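You operate a simulated robot arm through the tools that you are given. There is no shell and no other tool. Be economical: measure what you need, move in short steps, check, and stop when the job is done.

You run a simulated two-armed robot. Do the job below in one go: nothing can be reset, and whatever is moved stays where it is left.

TASK
Put the 505 hoop stub from the supply top on the supply shelf and the 320 hoop stub on top of the air card.

Only the result counts: the job must be done as asked and must still hold three seconds after the hand-in. Knocking over, shifting, dropping, spilling or breaking anything else fails it.

THE ROBOT
Two 6-joint arms with two-finger parallel grippers on one trunk, on a base that drives. Base frame: it is fixed to the floor where the robot stands at the start and does not move with it; the origin is under the middle of the robot, x ahead of it, y to its left, z up. Units: mm, rad, N and s.
The left shoulder is at the start at [60, 187, 1122], the right one opposite. With the tool pointing down near the work surface each hand reaches from about 260 to 620 mm from the robot's upright axis, wherever it stands, measured 20 degrees to its own side. Places, roughly: supply shelf [500, 0, 300]. Payload 1.57 kg a hand.
The tool frame of a hand sits at the grasp point between the pads (the TCP): z along the fingers, y along the line on which they close. The tips reach 30 mm beyond it. The gripper opens to 110 mm. The fingers are 24 mm wide and 12 mm thick; the gripper's body (48 by 112 mm) begins 78 mm behind the TCP.
Orientation is told as [roll, pitch, yaw] about the base's x, y, z axes, in that order, counted from this pose: with the fingers straight down and closing along the base's y, the tool's x points along the base's -x, its y along +y and its z along -z.

THE INTERFACE
- The arms move only by the tool play_rows. It takes "left_deltas", "right_deltas" or both (then of equal length, played together; a hand with none holds still); each is a list of rows, each an object of numbers (a shift or turn left out is 0, a gripper value left out holds the last): "x", "y", "z": the shift along the tool's x, y, z in units of 200 mm (1.0 is 200 mm); "ax", "ay", "az": the turn, a rotation vector about the tool's x, y, z in units of 45 degrees (1.0 is 45 degrees); "hand": the closure in counts, from 0 (fully open) to 255 (shut). In form: [{"x": .., "y": .., "z": .., "ax": .., "ay": .., "az": .., "hand": ..}, ...]. A call has 1 to 10 rows; each row is the pose to reach, as a shift and turn from the pose commanded when the call began, along the tool's axes at that moment. A call with a number of a shift or a turn outside -1 to 1 is refused whole. Each row takes 0.2 s and may step no farther than 50 mm and 0.15 rad from the row before; otherwise, or with a gripper value out of range, the whole call is refused. Where a pose cannot be reached the arm comes as near as it can. A force on the tool above 40 N (or 10 N above the force at the start of the call, whichever is more), or a blocked arm, ends the call early, and 0.2 s more pass. Each finger travels about 153 mm/s and halts on what it meets, pressing with about 23 N; the grip force reading is that of the motor and also rises with nothing between the fingers. The clock runs only during rows and for 0.2 s after the last one: add rows that repeat a pose to give the fingers time. It gives the time, the measured TCP pose, the force on the tool (base axes), the opening and the grip force at its end, in the units of the frame above (readings bear some noise).
- Cameras (640 x 400 px; columns grow to the right, rows downward): "scene" is now at [4.4, 29.3, 1656.5]; the picture's right is [0.43, -0.90, 0.00], its down [-0.76, -0.36, -0.54] and it looks along [0.49, 0.23, -0.84] (base axes); focal length 256 px, centre (320, 200). "left" rides on the left gripper at [70, -16, -141] in its tool frame; the picture's right is [0.23, 0.97, 0.00], its down [-0.86, 0.20, -0.48] and it looks along [-0.47, 0.11, 0.88] (tool axes); focal length 222 px, centre (320, 200). "right" rides on the right gripper at [70, 16, -141] in its tool frame; the picture's right is [-0.23, 0.97, 0.00], its down [-0.86, -0.20, -0.48] and it looks along [-0.47, -0.11, 0.88] (tool axes); focal length 222 px, centre (320, 200). There is no depth. A picture from a camera that has moved, and an enlarged one, comes with that camera's place and axes in the base frame and with its lens.
- get_image(camera): a new picture of that camera. It takes no simulated time.
- move_column(by): slides the trunk up (or, below 0, down) by that many mm; the arms and the scene camera ride with it, the base frame stays. It gives what a move gives, with no picture.
- roll_base(legs): drives the robot by 1 to 6 legs, each [ahead, left, turn to the left] in mm, mm and rad, along the robot's own axes; the way and the turn of a leg run together, so that a leg with both is an arc; at most 1500 mm and 3.142 rad a leg. The arms and the cameras ride along, it lands a little off, and it stops where it bumps. It gives what a move gives.
- pan_tilt(pan, tilt): turns the head with the scene camera to pan (to the left, within 1.501 rad either way) and tilt (down, from -0.506 to 1.204), counted from straight ahead of the robot. It gives what a move gives.
- zoom(camera, box): a new picture of the part [left, top, right, bottom] of that camera's present view, enlarged. It takes no simulated time.
- hand_in(): hands the job in; it is judged then, once.

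Work in short steps. Places have to be worked out from the pictures, the camera data and where the tool is seen: move nearer, look again, correct. Check each grasp and each placing, and mend what went wrong. You have 120 turns and 88 pictures in all, those below and enlarged ones among them. Open the grippers and draw the arms clear of the work before you hand the job in, unless the task says otherwise; then end with one line.

The tools are called after "Request:" as a command line: name --argument value ..., lists and objects as JSON in quotes. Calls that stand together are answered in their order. play_rows: Moves the arms, as the interface text tells. Its arguments: {"type":"object","properties":{"left_deltas":{"type":"array","items":{"type":"object","properties":{"x":{"type":"number"},"y":{"type":"number"},"z":{"type":"number"},"ax":{"type":"number"},"ay":{"type":"number"},"az":{"type":"number"},"hand":{"type":"number"}}}},"right_deltas":{"type":"array","items":{"type":"object","properties":{"x":{"type":"number"},"y":{"type":"number"},"z":{"type":"number"},"ax":{"type":"number"},"ay":{"type":"number"},"az":{"type":"number"},"hand":{"type":"number"}}}}},"required":[]} The other tools are called the same way: move_column (by) slides the trunk up or down; roll_base (legs) drives the base; pan_tilt (pan, tilt) turns the head that bears the scene camera; get_image (camera) takes a picture; zoom (camera, box) takes an enlarged picture of a part of a camera's view; hand_in () hands the job in.

At the start:

```text
clock: 0.0
left_position: [404.4, 296.6, 1110.7]
left_ee_rot: [0.0, 0.0, 0.0]
left_force: [-0.6, -0.1, 0.2]
left_finger_gap: 110.1
left_grip_force: 0.0
right_position: [399.8, -65.6, 1115.2]
right_ee_rot: [0.0, 0.0, 0.0]
right_force: [-0.3, -0.1, -0.3]
right_finger_gap: 110.0
right_grip_force: 0.0
trunk travel left (down, up): [-750.0, 240.0]
robot x, y, heading: [0.1, 0.4, 0.003]
head pan, tilt: [0.449, 1.002]
```

scene: 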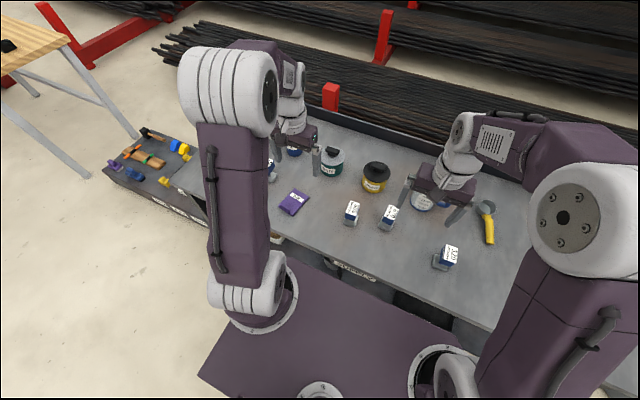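
right: 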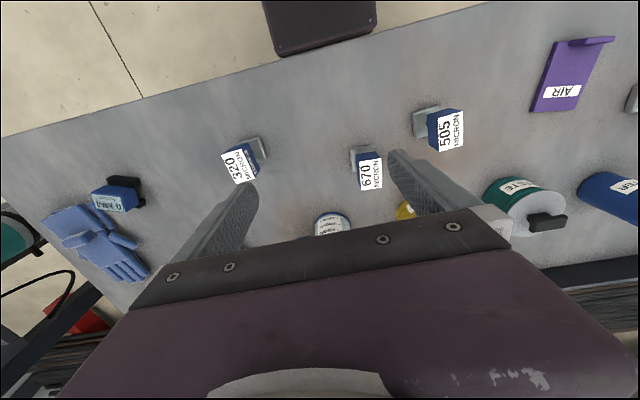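
left: 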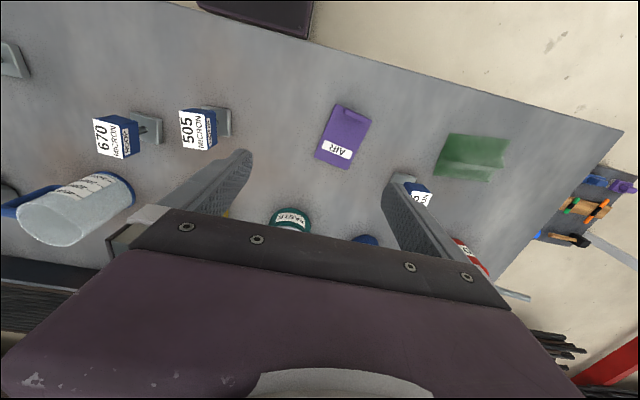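

I start by zooming in on the stubs and the air card to see their shapes.

Request:
zoom --camera "right" --box '[200, 80, 500, 260]'

Request:
zoom --camera "scene" --box '[240, 130, 560, 330]'

Request:
zoom --camera "left" --box '[60, 60, 460, 310]'

```text
2.13 times, centred on (350, 170) of right
camera zoom: at [330.3, -49.1, 1258.1], right [0.23, 0.97, 0.0], down [0.86, -0.2, 0.48], along [0.47, -0.11, -0.88], focal length 474 px, centre (256, 264)
```

zoom: 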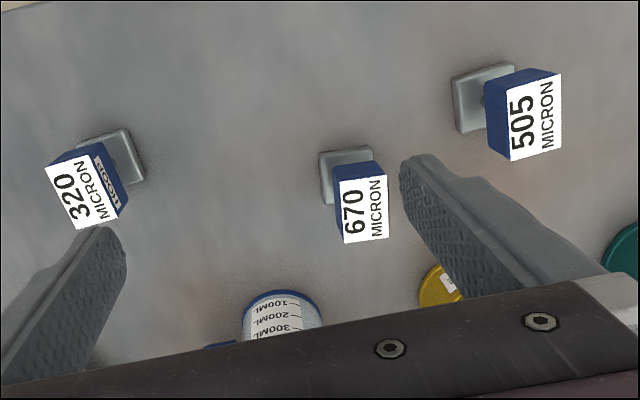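

```text
2.00 times, centred on (400, 230) of scene
camera zoom: at [4.4, 29.3, 1656.5], right [0.43, -0.9, 0.0], down [-0.76, -0.36, -0.54], along [0.49, 0.23, -0.84], focal length 512 px, centre (160, 140)
```

zoom: 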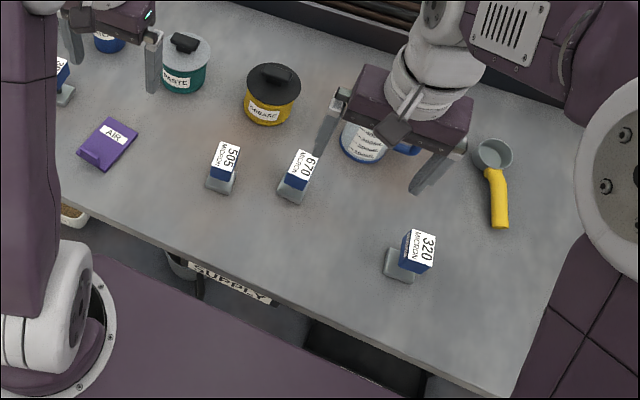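

```text
1.60 times, centred on (260, 185) of left
camera zoom: at [334.8, 279.3, 1251.4], right [-0.23, 0.97, 0.0], down [0.86, 0.2, 0.48], along [0.47, 0.11, -0.88], focal length 355 px, centre (416, 224)
```

zoom: 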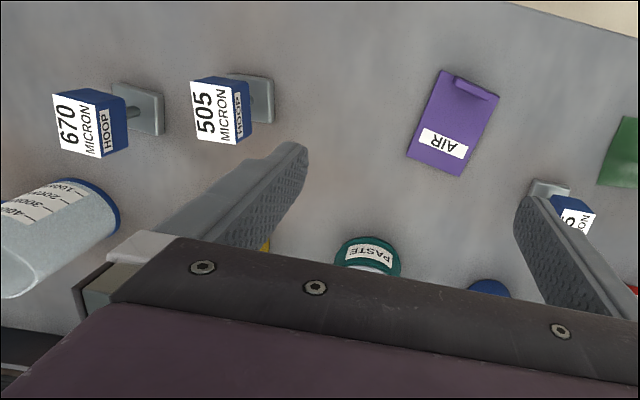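

The stubs have a square foot, a thin stem and a blue head about 85 mm tall in all. I check the other stubs for duplicates (left near the left finger, right near the glove).

Request:
zoom --camera "right" --box '[30, 150, 190, 250]'

Request:
zoom --camera "left" --box '[360, 100, 640, 275]'

Request:
pan_tilt --pan 0 --tilt 1.2

Request:
get_image --camera "scene"

```text
4.00 times, centred on (110, 200) of right
camera zoom: at [330.3, -49.1, 1258.1], right [0.23, 0.97, 0.0], down [0.86, -0.2, 0.48], along [0.47, -0.11, -0.88], focal length 888 px, centre (1160, 200)
```

zoom: 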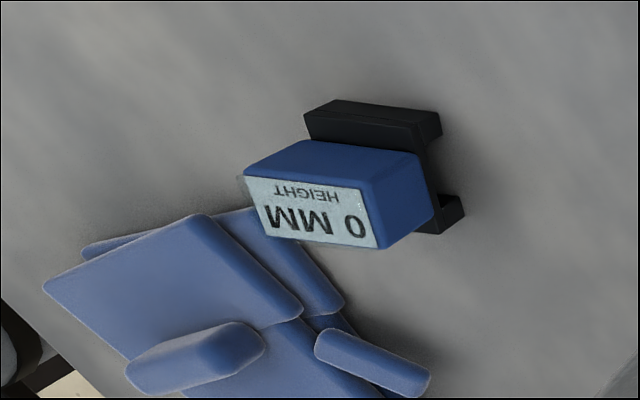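

```text
2.29 times, centred on (500, 188) of left
camera zoom: at [334.8, 279.3, 1251.4], right [-0.23, 0.97, 0.0], down [0.86, 0.2, 0.48], along [0.47, 0.11, -0.88], focal length 508 px, centre (-91, 229)
```

zoom: 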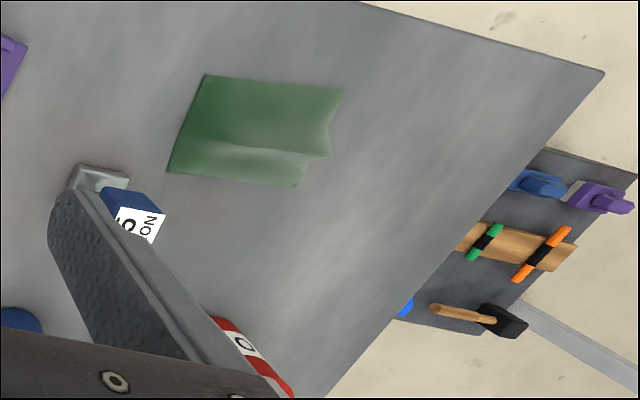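

```text
clock: 0.9
left_position: [405.1, 296.8, 1110.5]
left_ee_rot: [0.001, 0.0, -0.001]
left_force: [0.0, 0.0, 0.3]
left_finger_gap: 110.0
left_grip_force: 0.0
right_position: [399.7, -65.1, 1117.1]
right_ee_rot: [0.0, -0.001, 0.001]
right_force: [-0.2, 0.4, -0.2]
right_finger_gap: 109.9
right_grip_force: 0.1
trunk travel left (down, up): [-750.0, 240.0]
robot x, y, heading: [0.2, 2.4, 0.001]
head pan, tilt: [0.0, 1.201]
```

```text
79 pictures are left
camera scene: at [-2.3, -0.7, 1644.0], right [0.0, -1.0, 0.0], down [-0.93, 0.0, -0.36], along [0.36, 0.0, -0.93], focal length 256 px, centre (320, 200)
```

scene: 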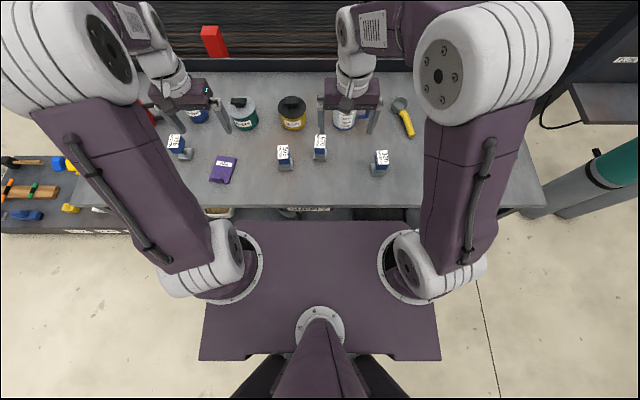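

A fourth stub stands at the left of the top. I zoom in on it and on the table from here.

Request:
zoom --camera "scene" --box '[150, 120, 250, 190]'

Request:
zoom --camera "scene" --box '[200, 90, 440, 240]'

```text
5.71 times, centred on (200, 155) of scene
camera zoom: at [-2.3, -0.7, 1644.0], right [0.0, -1.0, 0.0], down [-0.93, 0.0, -0.36], along [0.36, 0.0, -0.93], focal length 1464 px, centre (1006, 457)
```

zoom: 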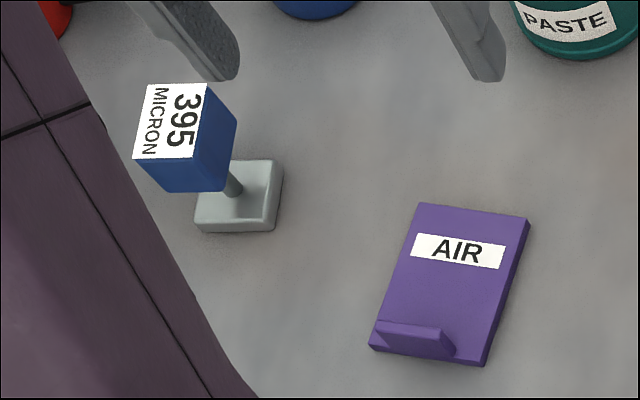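

```text
2.67 times, centred on (320, 165) of scene
camera zoom: at [-2.3, -0.7, 1644.0], right [0.0, -1.0, 0.0], down [-0.93, 0.0, -0.36], along [0.36, 0.0, -0.93], focal length 683 px, centre (320, 293)
```

zoom: 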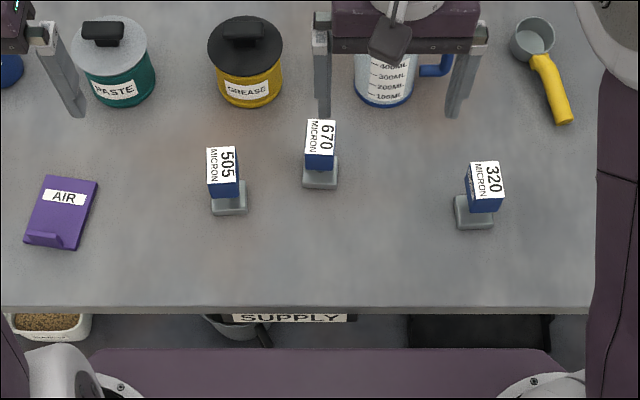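

Positions by projection: 320 foot ≈ (416,-202), 505 ≈ (435,119), card ≈ (419,338) with yaw about -8°. I move the right hand above the 320 stub for a closer look.

Request:
play_rows --right_deltas '[{"x": -0.02, "y": -0.17, "z": 0.07}, {"x": -0.04, "y": -0.34, "z": 0.14}, {"x": -0.06, "y": -0.51, "z": 0.21}, {"x": -0.08, "y": -0.685, "z": 0.285}, {"x": -0.08, "y": -0.685, "z": 0.285}]'

Request:
get_image --camera "right"

Request:
zoom --camera "scene" --box '[320, 110, 440, 190]'

```text
clock: 2.1
left_position: [404.1, 296.2, 1110.1]
left_ee_rot: [0.001, 0.001, -0.001]
left_force: [-0.2, -0.1, 0.1]
left_finger_gap: 109.9
left_grip_force: 0.0
right_position: [416.4, -201.5, 1059.3]
right_ee_rot: [0.0, 0.001, -0.001]
right_force: [-0.8, 0.0, -0.3]
right_finger_gap: 110.0
right_grip_force: 0.0
trunk travel left (down, up): [-750.0, 240.0]
robot x, y, heading: [1.5, -1.8, -0.0]
head pan, tilt: [0.0, 1.201]
```

```text
76 pictures are left
camera right: at [346.4, -185.4, 1201.6], right [0.23, 0.97, 0.0], down [0.86, -0.2, 0.48], along [0.47, -0.11, -0.88], focal length 222 px, centre (320, 200)
```

right: 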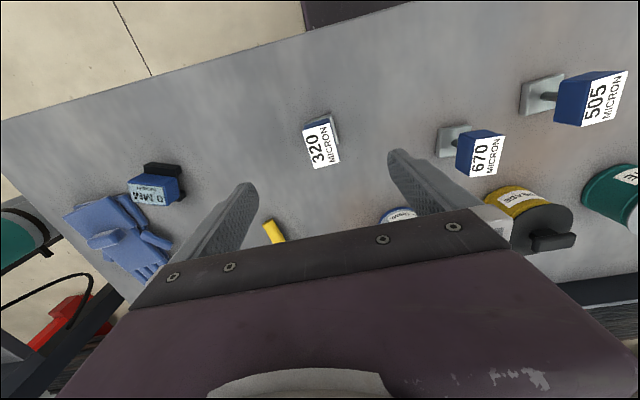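

```text
5.00 times, centred on (380, 150) of scene
camera zoom: at [-2.7, 0.0, 1644.0], right [0.0, -1.0, 0.0], down [-0.93, 0.0, -0.36], along [0.36, 0.0, -0.93], focal length 1281 px, centre (20, 450)
```

zoom: 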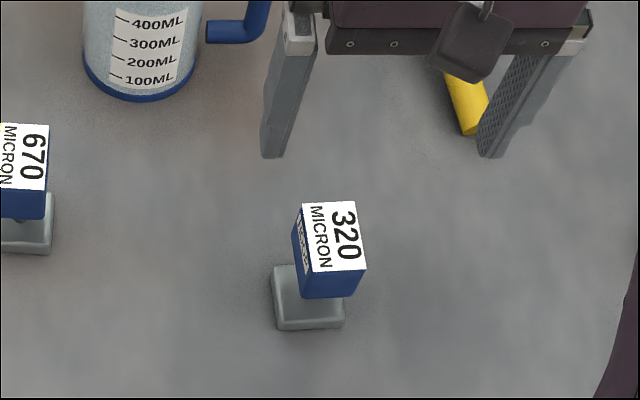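

The 320 head is centred about (420,-202), top at z ≈ 928, ~34 mm wide along y and nearly square to the axes (yaw ≈ +3°). I lower the open right hand around it.

Request:
play_rows --right_deltas '[{"x": -0.02, "y": 0, "z": 0.2, "az": -0.06}, {"x": -0.02, "z": 0.4, "az": -0.06}, {"x": -0.02, "z": 0.58, "az": -0.06}, {"x": -0.02, "z": 0.7, "az": -0.06}, {"x": -0.02, "z": 0.77, "az": -0.06}, {"x": -0.02, "z": 0.77, "az": -0.06}]'

Request:
get_image --camera "right"

Request:
zoom --camera "scene" --box '[320, 110, 440, 190]'

```text
clock: 3.5
left_position: [405.1, 295.8, 1111.0]
left_ee_rot: [0.0, 0.001, 0.001]
left_force: [-0.3, 1.1, -0.3]
left_finger_gap: 110.0
left_grip_force: 0.1
right_position: [420.5, -200.7, 905.6]
right_ee_rot: [0.0, 0.001, 0.047]
right_force: [-0.4, -0.9, 0.2]
right_finger_gap: 109.9
right_grip_force: 0.0
trunk travel left (down, up): [-750.0, 240.0]
robot x, y, heading: [0.7, 3.6, -0.007]
head pan, tilt: [0.0, 1.201]
```

```text
74 pictures are left
camera right: at [349.8, -188.9, 1047.2], right [0.18, 0.98, 0.0], down [0.86, -0.16, 0.48], along [0.47, -0.09, -0.88], focal length 222 px, centre (320, 200)
```

right: 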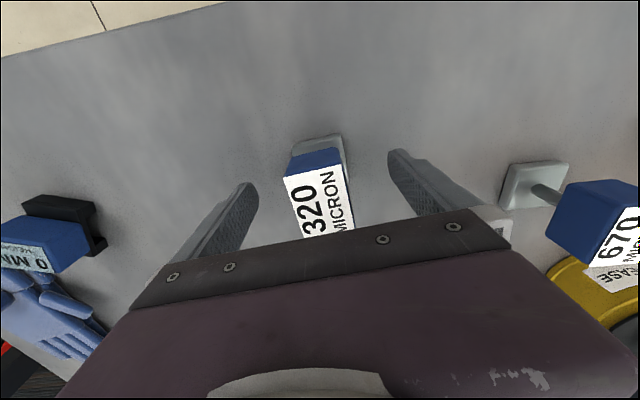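

```text
5.00 times, centred on (380, 150) of scene
camera zoom: at [-2.6, -0.8, 1644.0], right [0.0, -1.0, 0.0], down [-0.93, 0.0, -0.36], along [0.36, 0.0, -0.93], focal length 1281 px, centre (20, 450)
```

zoom: 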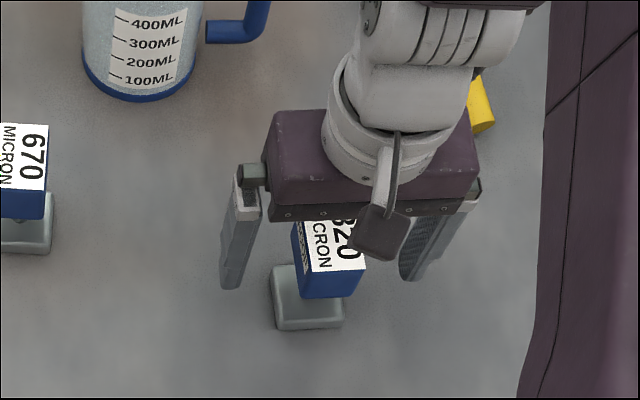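

The head spans x ≈ 397–447 between the fingers, centred. I close the gripper.

Request:
play_rows --right_deltas '[{"hand": 160}, {"hand": 200}, {"hand": 255}, {"hand": 255}]'

Request:
get_image --camera "right"

```text
clock: 4.5
left_position: [405.2, 296.3, 1109.7]
left_ee_rot: [0.001, 0.0, 0.0]
left_force: [0.4, 0.0, 0.2]
left_finger_gap: 110.2
left_grip_force: 0.0
right_position: [421.2, -200.5, 904.5]
right_ee_rot: [0.001, 0.001, 0.047]
right_force: [0.1, 0.3, -0.4]
right_finger_gap: 35.9
right_grip_force: 22.8
trunk travel left (down, up): [-750.0, 240.0]
robot x, y, heading: [0.7, -2.9, 0.001]
head pan, tilt: [0.0, 1.201]
```

```text
72 pictures are left
camera right: at [350.0, -188.9, 1047.3], right [0.18, 0.98, 0.0], down [0.86, -0.16, 0.48], along [0.47, -0.09, -0.88], focal length 222 px, centre (320, 200)
```

right: 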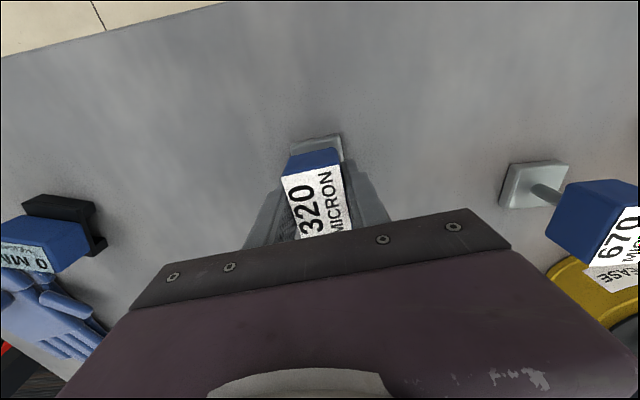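

Gripped (gap 35.9 mm). I lift 200 mm straight up and check the hold.

Request:
play_rows --right_deltas '[{"z": -0.1}, {"z": -0.3}, {"z": -0.5}, {"z": -0.7}, {"z": -0.9}, {"z": -1.0}]'

Request:
get_image --camera "scene"

```text
clock: 5.9
left_position: [404.4, 295.5, 1109.7]
left_ee_rot: [0.0, 0.001, 0.0]
left_force: [0.8, 0.6, -0.2]
left_finger_gap: 110.1
left_grip_force: 0.0
right_position: [420.9, -202.2, 1104.4]
right_ee_rot: [0.001, 0.0, 0.049]
right_force: [0.6, -0.1, -0.3]
right_finger_gap: 0.0
right_grip_force: 21.3
trunk travel left (down, up): [-750.0, 240.0]
robot x, y, heading: [2.6, 4.7, -0.002]
head pan, tilt: [0.0, 1.201]
```

```text
71 pictures are left
camera scene: at [-2.5, -0.9, 1644.0], right [0.0, -1.0, 0.0], down [-0.93, 0.0, -0.36], along [0.36, 0.0, -0.93], focal length 256 px, centre (320, 200)
```

scene: 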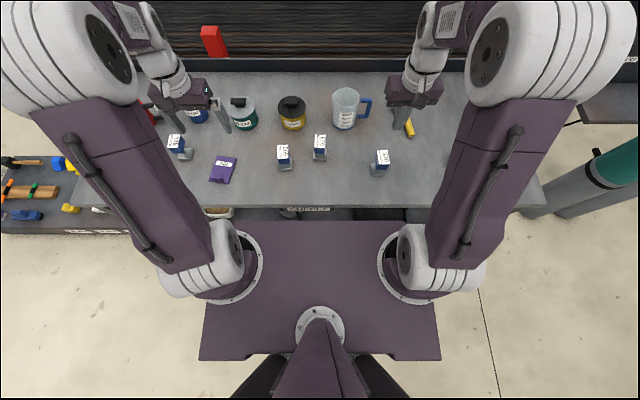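

The gripper came up empty: the stub slipped out and still stands. I look closely at its shape.

Request:
zoom --camera "scene" --box '[350, 135, 410, 185]'

Request:
zoom --camera "right" --box '[270, 90, 380, 160]'

Request:
zoom --camera "right" --box '[380, 90, 540, 190]'

```text
8.00 times, centred on (380, 160) of scene
camera zoom: at [-2.5, -0.9, 1644.0], right [0.0, -1.0, 0.0], down [-0.93, 0.0, -0.36], along [0.36, 0.0, -0.93], focal length 2050 px, centre (-160, 520)
```

zoom: 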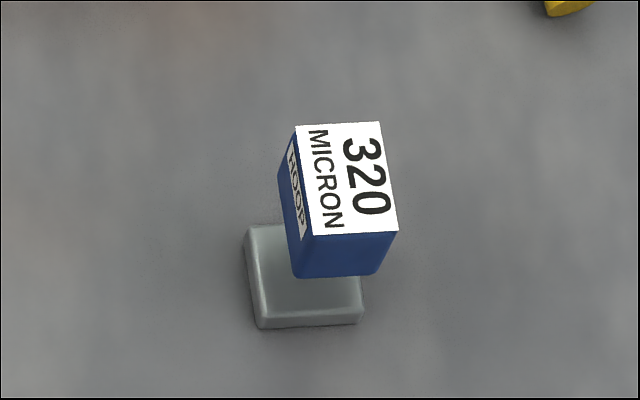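

```text
5.71 times, centred on (325, 125) of right
camera zoom: at [350.0, -189.8, 1247.3], right [0.18, 0.98, 0.0], down [0.86, -0.16, 0.48], along [0.47, -0.09, -0.88], focal length 1269 px, centre (291, 629)
```

zoom: 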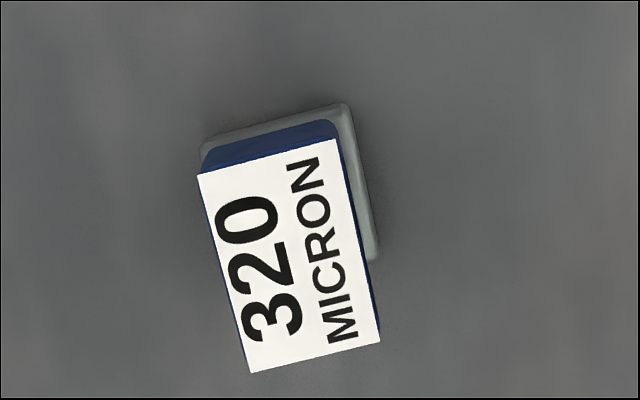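

```text
4.00 times, centred on (460, 140) of right
camera zoom: at [350.0, -189.8, 1247.3], right [0.18, 0.98, 0.0], down [0.86, -0.16, 0.48], along [0.47, -0.09, -0.88], focal length 888 px, centre (-240, 440)
```

zoom: 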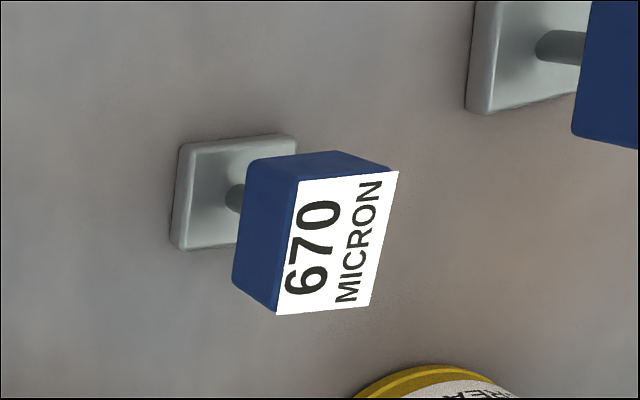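

The head isn't tapered (z ≈ 888–925, stem below down to the foot top at ≈ 850), so the head may be slippery or the lift was too quick. I retry once with a very gentle lift of 20 mm.

Request:
play_rows --right_deltas '[{"z": 0.2, "hand": 0}, {"z": 0.4, "hand": 0}, {"z": 0.6, "hand": 0}, {"z": 0.8, "hand": 0}, {"z": 0.95, "hand": 0}, {"z": 1.0, "hand": 0}, {"z": 1.0, "hand": 0}]'

Request:
play_rows --right_deltas '[{"z": 0.02, "hand": 255}, {"z": 0.02, "hand": 255}, {"z": 0.02, "hand": 255}, {"z": 0.02, "hand": 255}, {"z": 0.0, "hand": 255}, {"z": -0.02, "hand": 255}, {"z": -0.04, "hand": 255}, {"z": -0.06, "hand": 255}, {"z": -0.08, "hand": 255}]'

Request:
get_image --camera "right"

```text
clock: 7.5
left_position: [404.6, 294.9, 1109.9]
left_ee_rot: [0.001, 0.001, -0.002]
left_force: [-0.4, -0.5, -0.8]
left_finger_gap: 110.0
left_grip_force: 0.0
right_position: [420.6, -201.8, 903.9]
right_ee_rot: [0.001, 0.0, 0.048]
right_force: [-0.6, -0.2, -0.2]
right_finger_gap: 110.1
right_grip_force: 0.0
trunk travel left (down, up): [-750.0, 240.0]
robot x, y, heading: [-1.5, -1.7, -0.003]
head pan, tilt: [0.0, 1.201]
```

```text
clock: 9.5
left_position: [405.0, 295.1, 1110.8]
left_ee_rot: [-0.001, 0.001, -0.001]
left_force: [0.0, 0.6, 0.0]
left_finger_gap: 110.0
left_grip_force: 0.1
right_position: [420.4, -202.1, 920.7]
right_ee_rot: [0.0, 0.0, 0.045]
right_force: [-0.2, 0.1, -2.5]
right_finger_gap: 35.7
right_grip_force: 23.6
trunk travel left (down, up): [-750.0, 240.0]
robot x, y, heading: [-4.9, 4.1, -0.0]
head pan, tilt: [0.0, 1.201]
```

```text
67 pictures are left
camera right: at [349.5, -189.6, 1063.0], right [0.18, 0.98, 0.0], down [0.86, -0.16, 0.48], along [0.47, -0.09, -0.88], focal length 222 px, centre (320, 200)
```

right: 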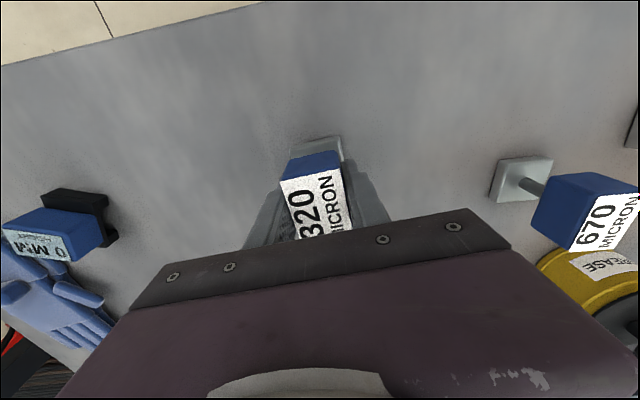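

The label grew slightly in view and the force reads -2.5 N, so the stub seems to be rising. I continue slowly and check with both cameras.

Request:
play_rows --right_deltas '[{"z": -0.02}, {"z": -0.04}, {"z": -0.06}, {"z": -0.08}, {"z": -0.1}, {"z": -0.12}, {"z": -0.14}, {"z": -0.16}, {"z": -0.18}, {"z": -0.2}]'

Request:
get_image --camera "right"

Request:
zoom --camera "scene" --box '[320, 110, 440, 190]'

```text
clock: 11.7
left_position: [404.9, 295.7, 1111.8]
left_ee_rot: [0.0, -0.001, -0.002]
left_force: [0.6, 1.3, 0.1]
left_finger_gap: 110.0
left_grip_force: 0.1
right_position: [419.4, -202.5, 961.4]
right_ee_rot: [-0.001, -0.002, 0.048]
right_force: [-0.6, -0.5, -2.7]
right_finger_gap: 35.8
right_grip_force: 23.2
trunk travel left (down, up): [-750.0, 240.0]
robot x, y, heading: [-1.0, -0.0, -0.004]
head pan, tilt: [0.0, 1.201]
```

```text
66 pictures are left
camera right: at [349.4, -189.5, 1103.2], right [0.18, 0.98, 0.0], down [0.86, -0.16, 0.48], along [0.47, -0.09, -0.88], focal length 222 px, centre (320, 200)
```

right: 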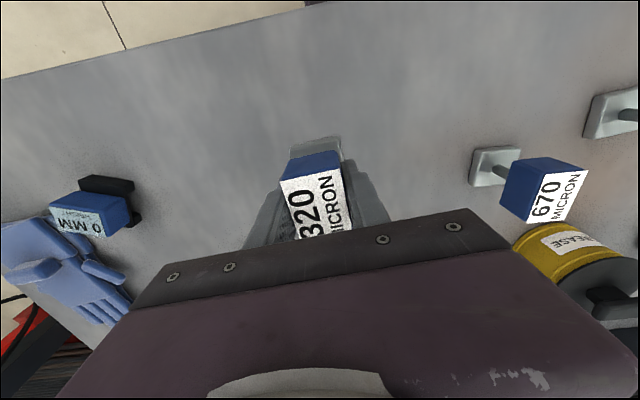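

```text
5.00 times, centred on (380, 150) of scene
camera zoom: at [-2.2, -1.0, 1644.0], right [0.0, -1.0, 0.0], down [-0.93, 0.0, -0.36], along [0.36, 0.0, -0.93], focal length 1281 px, centre (20, 450)
```

zoom: 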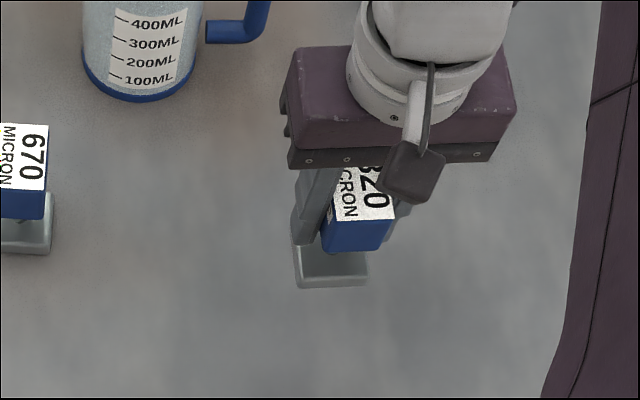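

Held, foot ≈ 60 mm above the top; the grip tolerates only gentle motion. I bring it slowly back toward the robot to x ≈ 335 and lower to ≈ 25 mm above the top, so the path to the card runs clear in front of the other stubs.

Request:
play_rows --right_deltas '[{"x": 0.02, "z": 0.01}, {"x": 0.06, "z": 0.03}, {"x": 0.1, "z": 0.05}, {"x": 0.15, "z": 0.07}, {"x": 0.2, "z": 0.09}, {"x": 0.25, "z": 0.11}, {"x": 0.3, "z": 0.13}, {"x": 0.35, "z": 0.15}, {"x": 0.39, "z": 0.17}, {"x": 0.41, "z": 0.18}]'

Request:
get_image --camera "right"

```text
clock: 13.9
left_position: [405.2, 295.5, 1110.6]
left_ee_rot: [0.001, -0.001, 0.001]
left_force: [1.5, -0.2, 0.7]
left_finger_gap: 109.9
left_grip_force: 0.1
right_position: [338.7, -206.3, 924.4]
right_ee_rot: [0.001, 0.0, 0.047]
right_force: [-0.6, -0.3, -2.5]
right_finger_gap: 35.9
right_grip_force: 22.5
trunk travel left (down, up): [-750.0, 240.0]
robot x, y, heading: [0.4, -3.0, 0.002]
head pan, tilt: [0.0, 1.201]
```

```text
64 pictures are left
camera right: at [267.7, -193.8, 1066.7], right [0.18, 0.98, 0.0], down [0.86, -0.16, 0.48], along [0.47, -0.09, -0.88], focal length 222 px, centre (320, 200)
```

right: 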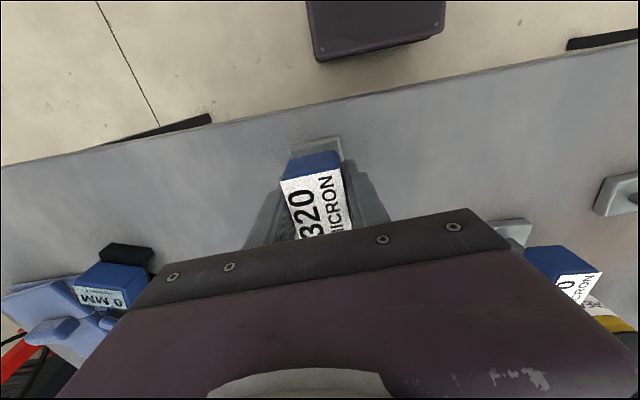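

Still firm. I test the base drive with a short 40 mm leg to the left.

Request:
roll_base --legs '[[0, 40, 0]]'

Request:
get_image --camera "right"

```text
clock: 14.8
left_position: [406.0, 330.1, 1111.8]
left_ee_rot: [0.005, 0.001, -0.001]
left_force: [0.2, -0.6, 1.7]
left_finger_gap: 110.2
left_grip_force: 0.1
right_position: [338.7, -171.3, 922.5]
right_ee_rot: [0.004, 0.0, 0.044]
right_force: [0.0, -0.6, -2.8]
right_finger_gap: 35.5
right_grip_force: 22.6
trunk travel left (down, up): [-750.0, 240.0]
robot x, y, heading: [1.2, 41.6, -0.004]
head pan, tilt: [0.0, 1.201]
```

```text
63 pictures are left
camera right: at [267.7, -159.1, 1065.7], right [0.18, 0.98, 0.01], down [0.86, -0.16, 0.48], along [0.47, -0.08, -0.88], focal length 222 px, centre (320, 200)
```

right: 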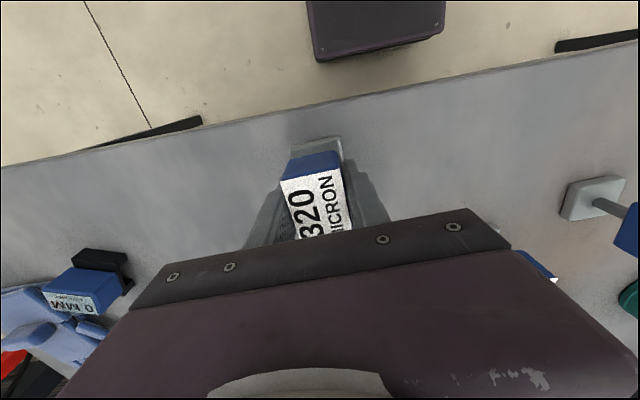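

The hold survived the drive. I drive on to the left by 440 mm with the stub ~20 mm above the top.

Request:
roll_base --legs '[[0, 440, 0]]'

Request:
get_image --camera "right"

Request:
get_image --camera "scene"

```text
clock: 17.4
left_position: [404.9, 773.3, 1109.9]
left_ee_rot: [0.002, -0.001, 0.001]
left_force: [-0.2, -0.1, -0.2]
left_finger_gap: 110.0
left_grip_force: 0.0
right_position: [338.7, 271.7, 924.8]
right_ee_rot: [0.0, 0.0, 0.047]
right_force: [-0.2, -0.3, -3.2]
right_finger_gap: 35.8
right_grip_force: 23.0
trunk travel left (down, up): [-750.0, 240.0]
robot x, y, heading: [2.4, 482.8, 0.003]
head pan, tilt: [0.0, 1.201]
```

```text
62 pictures are left
camera right: at [267.8, 283.7, 1066.6], right [0.18, 0.98, 0.0], down [0.86, -0.16, 0.48], along [0.47, -0.09, -0.88], focal length 222 px, centre (320, 200)
```

right: 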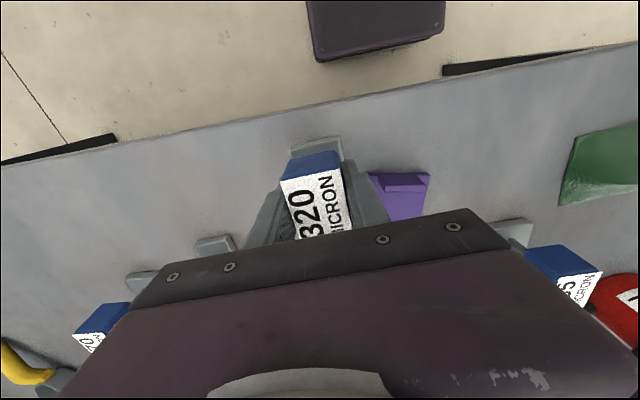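

```text
61 pictures are left
camera scene: at [-2.2, 475.8, 1644.0], right [0.0, -1.0, 0.0], down [-0.93, 0.0, -0.36], along [0.36, 0.0, -0.93], focal length 256 px, centre (320, 200)
```

scene: 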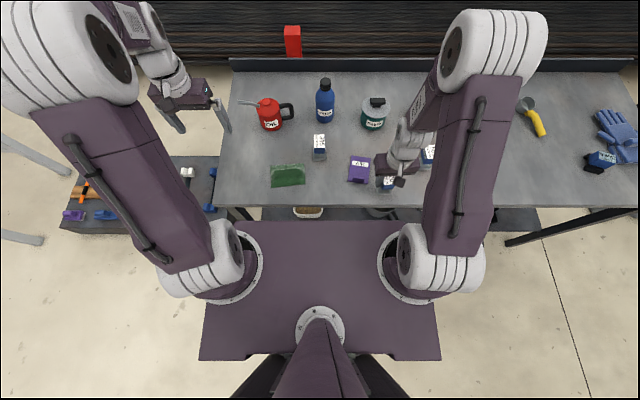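

Now I zoom on the card from this side to refine its pose.

Request:
zoom --camera "scene" --box '[310, 130, 430, 210]'

```text
5.00 times, centred on (370, 170) of scene
camera zoom: at [-2.2, 475.8, 1644.0], right [0.0, -1.0, 0.0], down [-0.93, 0.0, -0.36], along [0.36, 0.0, -0.93], focal length 1281 px, centre (70, 350)
```

zoom: 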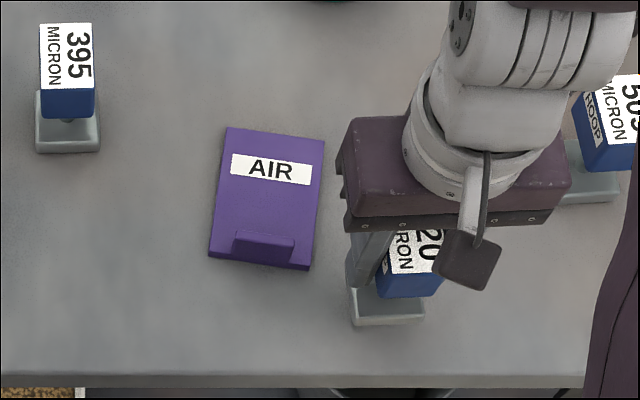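

Card pose: centre ≈ (420,337), yaw ≈ -10°, grip ridge along its near edge; the free flat area is centred at ≈ (428,336). I raise a little, then move over it slowly while turning to the card's yaw.

Request:
play_rows --right_deltas '[{"z": -0.02}, {"z": -0.045}, {"z": -0.07}, {"z": -0.095}, {"z": -0.12}, {"z": -0.145}, {"z": -0.165}, {"z": -0.175}]'

Request:
play_rows --right_deltas '[{"x": -0.02, "y": 0.01, "az": 0.02}, {"x": -0.07, "y": 0.045, "az": 0.05}, {"x": -0.12, "y": 0.08, "az": 0.08}, {"x": -0.18, "y": 0.115, "az": 0.12}, {"x": -0.24, "y": 0.155, "az": 0.16}, {"x": -0.3, "y": 0.195, "az": 0.2}, {"x": -0.36, "y": 0.235, "az": 0.23}, {"x": -0.41, "y": 0.27, "az": 0.26}, {"x": -0.45, "y": 0.295, "az": 0.28}, {"x": -0.462, "y": 0.301, "az": 0.28}]'

Request:
zoom --camera "scene" --box '[310, 130, 430, 210]'

Request:
get_image --camera "right"

```text
clock: 19.2
left_position: [405.7, 773.9, 1109.9]
left_ee_rot: [0.0, 0.0, 0.0]
left_force: [0.3, 0.4, -1.0]
left_finger_gap: 110.1
left_grip_force: 0.0
right_position: [338.6, 272.8, 960.6]
right_ee_rot: [0.0, 0.002, 0.047]
right_force: [0.4, -0.2, -2.4]
right_finger_gap: 35.7
right_grip_force: 23.4
trunk travel left (down, up): [-750.0, 240.0]
robot x, y, heading: [2.1, 476.9, 0.004]
head pan, tilt: [0.0, 1.201]
```

```text
clock: 21.4
left_position: [405.8, 773.1, 1109.5]
left_ee_rot: [0.001, 0.0, 0.0]
left_force: [0.7, 0.2, -0.4]
left_finger_gap: 109.9
left_grip_force: 0.0
right_position: [428.0, 336.0, 959.2]
right_ee_rot: [-0.001, 0.0, -0.173]
right_force: [1.1, -0.3, -1.4]
right_finger_gap: 35.7
right_grip_force: 23.1
trunk travel left (down, up): [-750.0, 240.0]
robot x, y, heading: [-2.2, 479.2, -0.005]
head pan, tilt: [0.0, 1.201]
```

```text
5.00 times, centred on (370, 170) of scene
camera zoom: at [-2.1, 477.0, 1644.0], right [0.0, -1.0, 0.0], down [-0.93, 0.0, -0.36], along [0.36, 0.0, -0.93], focal length 1281 px, centre (70, 350)
```

zoom: 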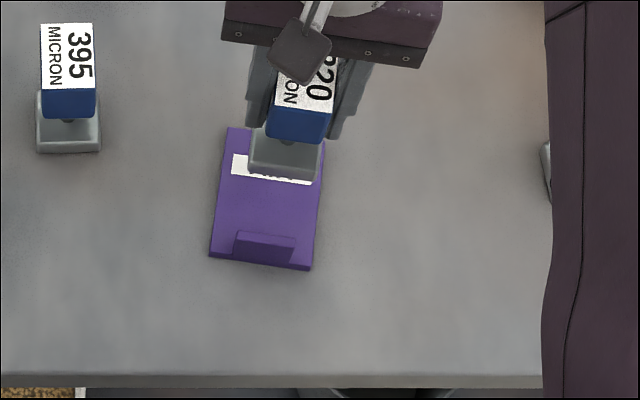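

```text
58 pictures are left
camera right: at [362.1, 363.8, 1101.6], right [0.39, 0.92, 0.0], down [0.81, -0.34, 0.48], along [0.44, -0.19, -0.88], focal length 222 px, centre (320, 200)
```

right: 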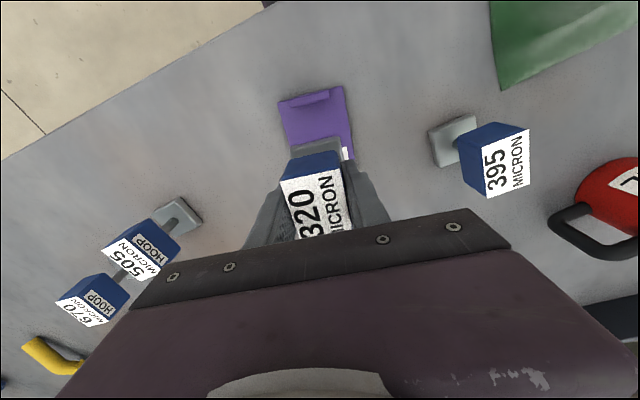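

The foot's near edge sits at x ≈ 405, centred over the free area. I lower slowly until just above the card.

Request:
play_rows --right_deltas '[{"z": 0.02}, {"z": 0.05}, {"z": 0.08}, {"z": 0.11}, {"z": 0.14}, {"z": 0.165}, {"z": 0.185}, {"z": 0.2}, {"z": 0.21}]'

Request:
zoom --camera "scene" --box '[330, 135, 390, 185]'

```text
clock: 23.4
left_position: [405.3, 773.5, 1109.5]
left_ee_rot: [-0.002, 0.001, 0.0]
left_force: [-0.2, -0.1, -0.3]
left_finger_gap: 109.9
left_grip_force: 0.0
right_position: [428.3, 335.8, 917.2]
right_ee_rot: [0.0, -0.001, -0.172]
right_force: [0.1, -0.3, -2.3]
right_finger_gap: 35.8
right_grip_force: 23.2
trunk travel left (down, up): [-750.0, 240.0]
robot x, y, heading: [0.3, 477.7, 0.003]
head pan, tilt: [0.0, 1.201]
```

```text
8.00 times, centred on (360, 160) of scene
camera zoom: at [-2.1, 477.0, 1644.0], right [0.0, -1.0, 0.0], down [-0.93, 0.0, -0.36], along [0.36, 0.0, -0.93], focal length 2050 px, centre (0, 520)
```

zoom: 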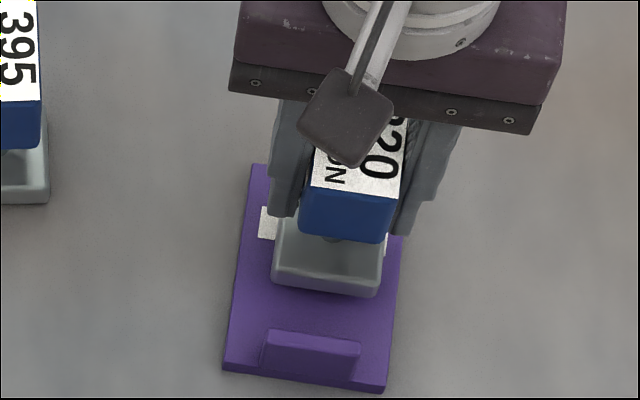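

Nearly centred and square on the card. I lower in 1 mm-ish rows and watch the z-force for contact.

Request:
play_rows --right_deltas '[{"y": 0.01, "z": 0.01}, {"y": 0.015, "z": 0.02}, {"y": 0.015, "z": 0.03}, {"y": 0.015, "z": 0.035}, {"y": 0.015, "z": 0.035}]'

```text
clock: 24.6
left_position: [405.6, 774.2, 1109.9]
left_ee_rot: [-0.001, 0.0, 0.001]
left_force: [-0.3, -0.3, 0.1]
left_finger_gap: 110.0
left_grip_force: 0.0
right_position: [428.8, 340.0, 911.2]
right_ee_rot: [0.0, -0.001, -0.173]
right_force: [0.7, 0.4, -2.3]
right_finger_gap: 35.8
right_grip_force: 22.8
trunk travel left (down, up): [-750.0, 240.0]
robot x, y, heading: [-0.7, 478.2, 0.0]
head pan, tilt: [0.0, 1.201]
```

No contact yet; continuing down another few millimetres.

Request:
play_rows --right_deltas '[{"z": 0.01}, {"z": 0.02}, {"z": 0.02}]'

Request:
zoom --camera "scene" --box '[330, 135, 390, 185]'

```text
clock: 25.4
left_position: [403.7, 774.2, 1112.5]
left_ee_rot: [0.002, -0.001, 0.001]
left_force: [0.8, -0.5, -0.4]
left_finger_gap: 110.3
left_grip_force: 0.0
right_position: [427.4, 340.1, 908.4]
right_ee_rot: [0.0, -0.004, -0.172]
right_force: [3.0, -2.0, 20.8]
right_finger_gap: 35.7
right_grip_force: 23.0
trunk travel left (down, up): [-750.0, 240.0]
robot x, y, heading: [1.7, 474.8, -0.002]
head pan, tilt: [0.0, 1.201]
```

```text
8.00 times, centred on (360, 160) of scene
camera zoom: at [-4.5, 477.6, 1644.2], right [0.0, -1.0, 0.0], down [-0.93, 0.0, -0.36], along [0.36, 0.0, -0.93], focal length 2050 px, centre (0, 520)
```

zoom: 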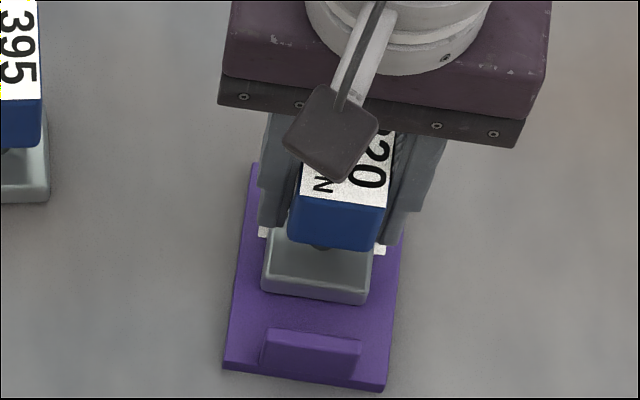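

Contact made (≈ 23 N push). I ease up 1 mm and open the fingers.

Request:
play_rows --right_deltas '[{"z": -0.005}, {"z": -0.008}, {"z": -0.008, "hand": 180}, {"z": -0.008, "hand": 100}, {"z": -0.008, "hand": 0}, {"z": -0.008, "hand": 0}, {"z": -0.008, "hand": 0}]'

Request:
play_rows --right_deltas '[{"z": -0.05}, {"z": -0.2}, {"z": -0.4}, {"z": -0.6}, {"z": -0.8}, {"z": -0.9}]'

Request:
zoom --camera "scene" --box '[310, 130, 430, 210]'

Request:
get_image --camera "right"

```text
clock: 27.1
left_position: [404.5, 773.8, 1109.6]
left_ee_rot: [0.001, 0.001, 0.0]
left_force: [-0.3, 0.5, 0.3]
left_finger_gap: 110.0
left_grip_force: 0.1
right_position: [429.0, 339.2, 908.3]
right_ee_rot: [0.001, -0.001, -0.175]
right_force: [-0.3, -0.1, 0.3]
right_finger_gap: 110.1
right_grip_force: 0.2
trunk travel left (down, up): [-750.0, 240.0]
robot x, y, heading: [1.9, 481.8, 0.003]
head pan, tilt: [0.0, 1.201]
```

```text
clock: 28.4
left_position: [403.4, 773.8, 1110.3]
left_ee_rot: [0.0, -0.001, 0.0]
left_force: [0.3, 0.1, 0.2]
left_finger_gap: 109.9
left_grip_force: 0.0
right_position: [428.2, 340.4, 1089.3]
right_ee_rot: [0.0, -0.002, -0.172]
right_force: [0.9, -0.1, 0.6]
right_finger_gap: 110.0
right_grip_force: 0.2
trunk travel left (down, up): [-750.0, 240.0]
robot x, y, heading: [-0.5, 480.7, 0.001]
head pan, tilt: [0.0, 1.201]
```

```text
5.00 times, centred on (370, 170) of scene
camera zoom: at [-2.8, 477.1, 1644.0], right [0.0, -1.0, 0.0], down [-0.93, 0.0, -0.36], along [0.36, 0.0, -0.93], focal length 1281 px, centre (70, 350)
```

zoom: 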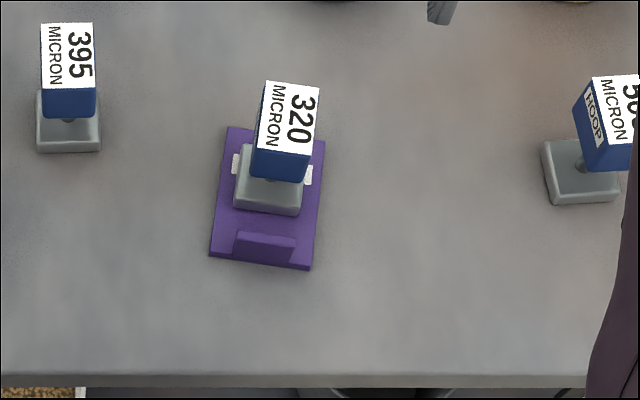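

```text
54 pictures are left
camera right: at [361.9, 367.1, 1231.5], right [0.39, 0.92, 0.0], down [0.81, -0.34, 0.48], along [0.44, -0.19, -0.88], focal length 222 px, centre (320, 200)
```

right: 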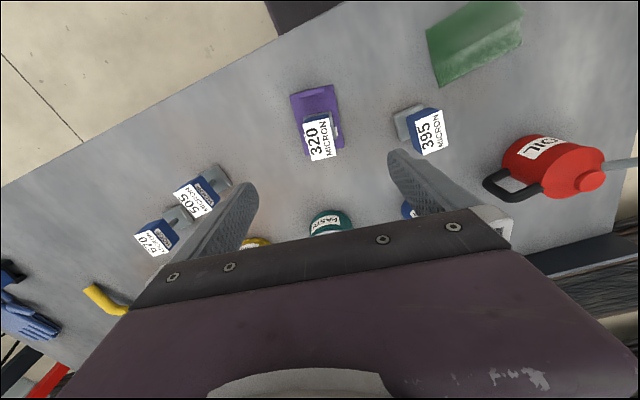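

The 320 stub stands squarely on the air card. Now I scout the supply shelf: back away 450 mm, then drive to y ≈ 0.

Request:
roll_base --legs '[[-450, 0, 0], [0, -480, 0]]'

Request:
pan_tilt --pan 0 --tilt 0.75

Request:
get_image --camera "scene"

```text
clock: 33.6
left_position: [-49.8, 298.9, 1110.3]
left_ee_rot: [0.002, 0.0, -0.003]
left_force: [-0.2, -0.4, 0.6]
left_finger_gap: 109.9
left_grip_force: 0.0
right_position: [-26.1, -137.3, 1089.4]
right_ee_rot: [0.001, 0.001, -0.175]
right_force: [-0.4, 0.3, 0.2]
right_finger_gap: 110.0
right_grip_force: 0.0
trunk travel left (down, up): [-750.0, 240.0]
robot x, y, heading: [-456.7, 3.5, 0.001]
head pan, tilt: [0.0, 1.201]
```

```text
clock: 34.5
left_position: [-48.9, 297.1, 1110.4]
left_ee_rot: [0.0, -0.001, -0.002]
left_force: [-0.7, -0.4, -0.5]
left_finger_gap: 110.2
left_grip_force: 0.0
right_position: [-26.9, -138.6, 1088.0]
right_ee_rot: [0.0, 0.0, -0.173]
right_force: [0.9, 0.1, 0.1]
right_finger_gap: 110.2
right_grip_force: 0.2
trunk travel left (down, up): [-750.0, 240.0]
robot x, y, heading: [-451.2, -0.3, -0.002]
head pan, tilt: [0.0, 0.75]
```

```text
53 pictures are left
camera scene: at [-430.3, 0.2, 1675.7], right [0.0, -1.0, 0.0], down [-0.68, 0.0, -0.73], along [0.73, 0.0, -0.68], focal length 256 px, centre (320, 200)
```

scene: 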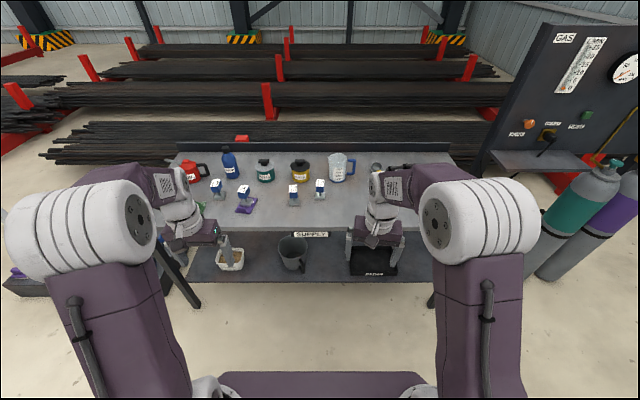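

The shelf holds a grain bin, a bucket, and a black box, with free space between. I lower the trunk 450 mm here, clear of the table, for a better view.

Request:
move_column --by -450

Request:
pan_tilt --pan 0 --tilt 0.6

Request:
get_image --camera "scene"

Request:
get_image --camera "right"

```text
refused: -450 is not a number from -400 to 400
```

```text
clock: 35.2
left_position: [-49.3, 296.6, 1110.3]
left_ee_rot: [0.0, -0.001, -0.002]
left_force: [0.1, 0.4, 0.9]
left_finger_gap: 109.9
left_grip_force: 0.0
right_position: [-26.3, -138.3, 1089.0]
right_ee_rot: [-0.001, 0.002, -0.174]
right_force: [0.3, 0.1, -0.7]
right_finger_gap: 110.2
right_grip_force: 0.0
trunk travel left (down, up): [-750.0, 240.0]
robot x, y, heading: [-453.2, 2.8, 0.007]
head pan, tilt: [0.0, 0.6]
```

```text
52 pictures are left
camera scene: at [-424.7, 0.3, 1688.6], right [0.0, -1.0, 0.0], down [-0.57, 0.0, -0.82], along [0.82, 0.0, -0.57], focal length 256 px, centre (320, 200)
```

scene: 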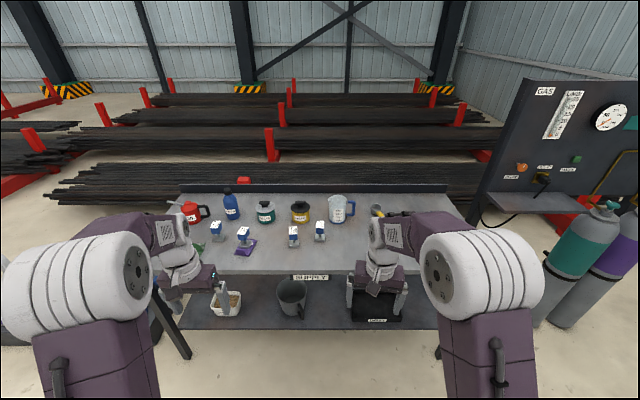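

```text
51 pictures are left
camera right: at [-92.7, -110.3, 1231.0], right [0.39, 0.92, 0.0], down [0.81, -0.34, 0.48], along [0.44, -0.19, -0.88], focal length 222 px, centre (320, 200)
```

right: 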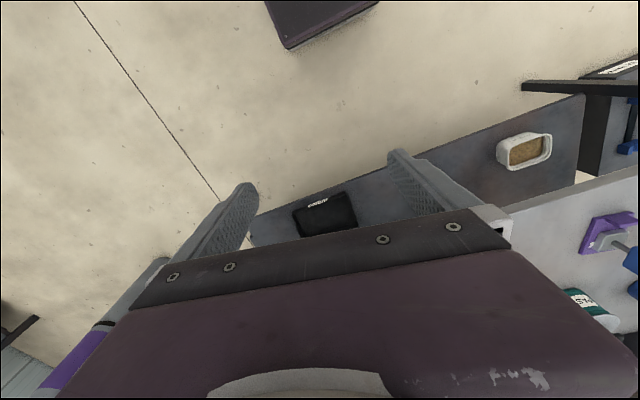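

Limit is 400 per call. I lower by 400 and look again.

Request:
move_column --by -400

Request:
get_image --camera "scene"

```text
clock: 39.1
left_position: [-50.2, 296.1, 709.1]
left_ee_rot: [0.0, 0.0, -0.001]
left_force: [0.9, 0.0, 0.3]
left_finger_gap: 109.7
left_grip_force: 0.0
right_position: [-26.2, -138.6, 689.1]
right_ee_rot: [0.001, 0.0, -0.174]
right_force: [-0.2, 0.0, 0.9]
right_finger_gap: 109.9
right_grip_force: 0.1
trunk travel left (down, up): [-350.0, 640.0]
robot x, y, heading: [-455.5, -1.9, 0.001]
head pan, tilt: [0.0, 0.6]
```

```text
50 pictures are left
camera scene: at [-424.8, 0.1, 1288.7], right [0.0, -1.0, 0.0], down [-0.56, 0.0, -0.83], along [0.83, 0.0, -0.56], focal length 256 px, centre (320, 200)
```

scene: 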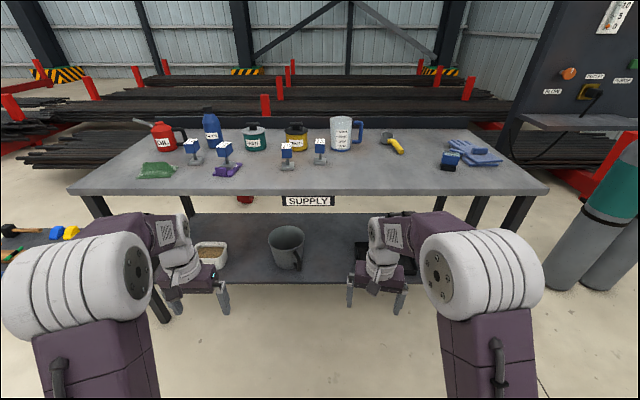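

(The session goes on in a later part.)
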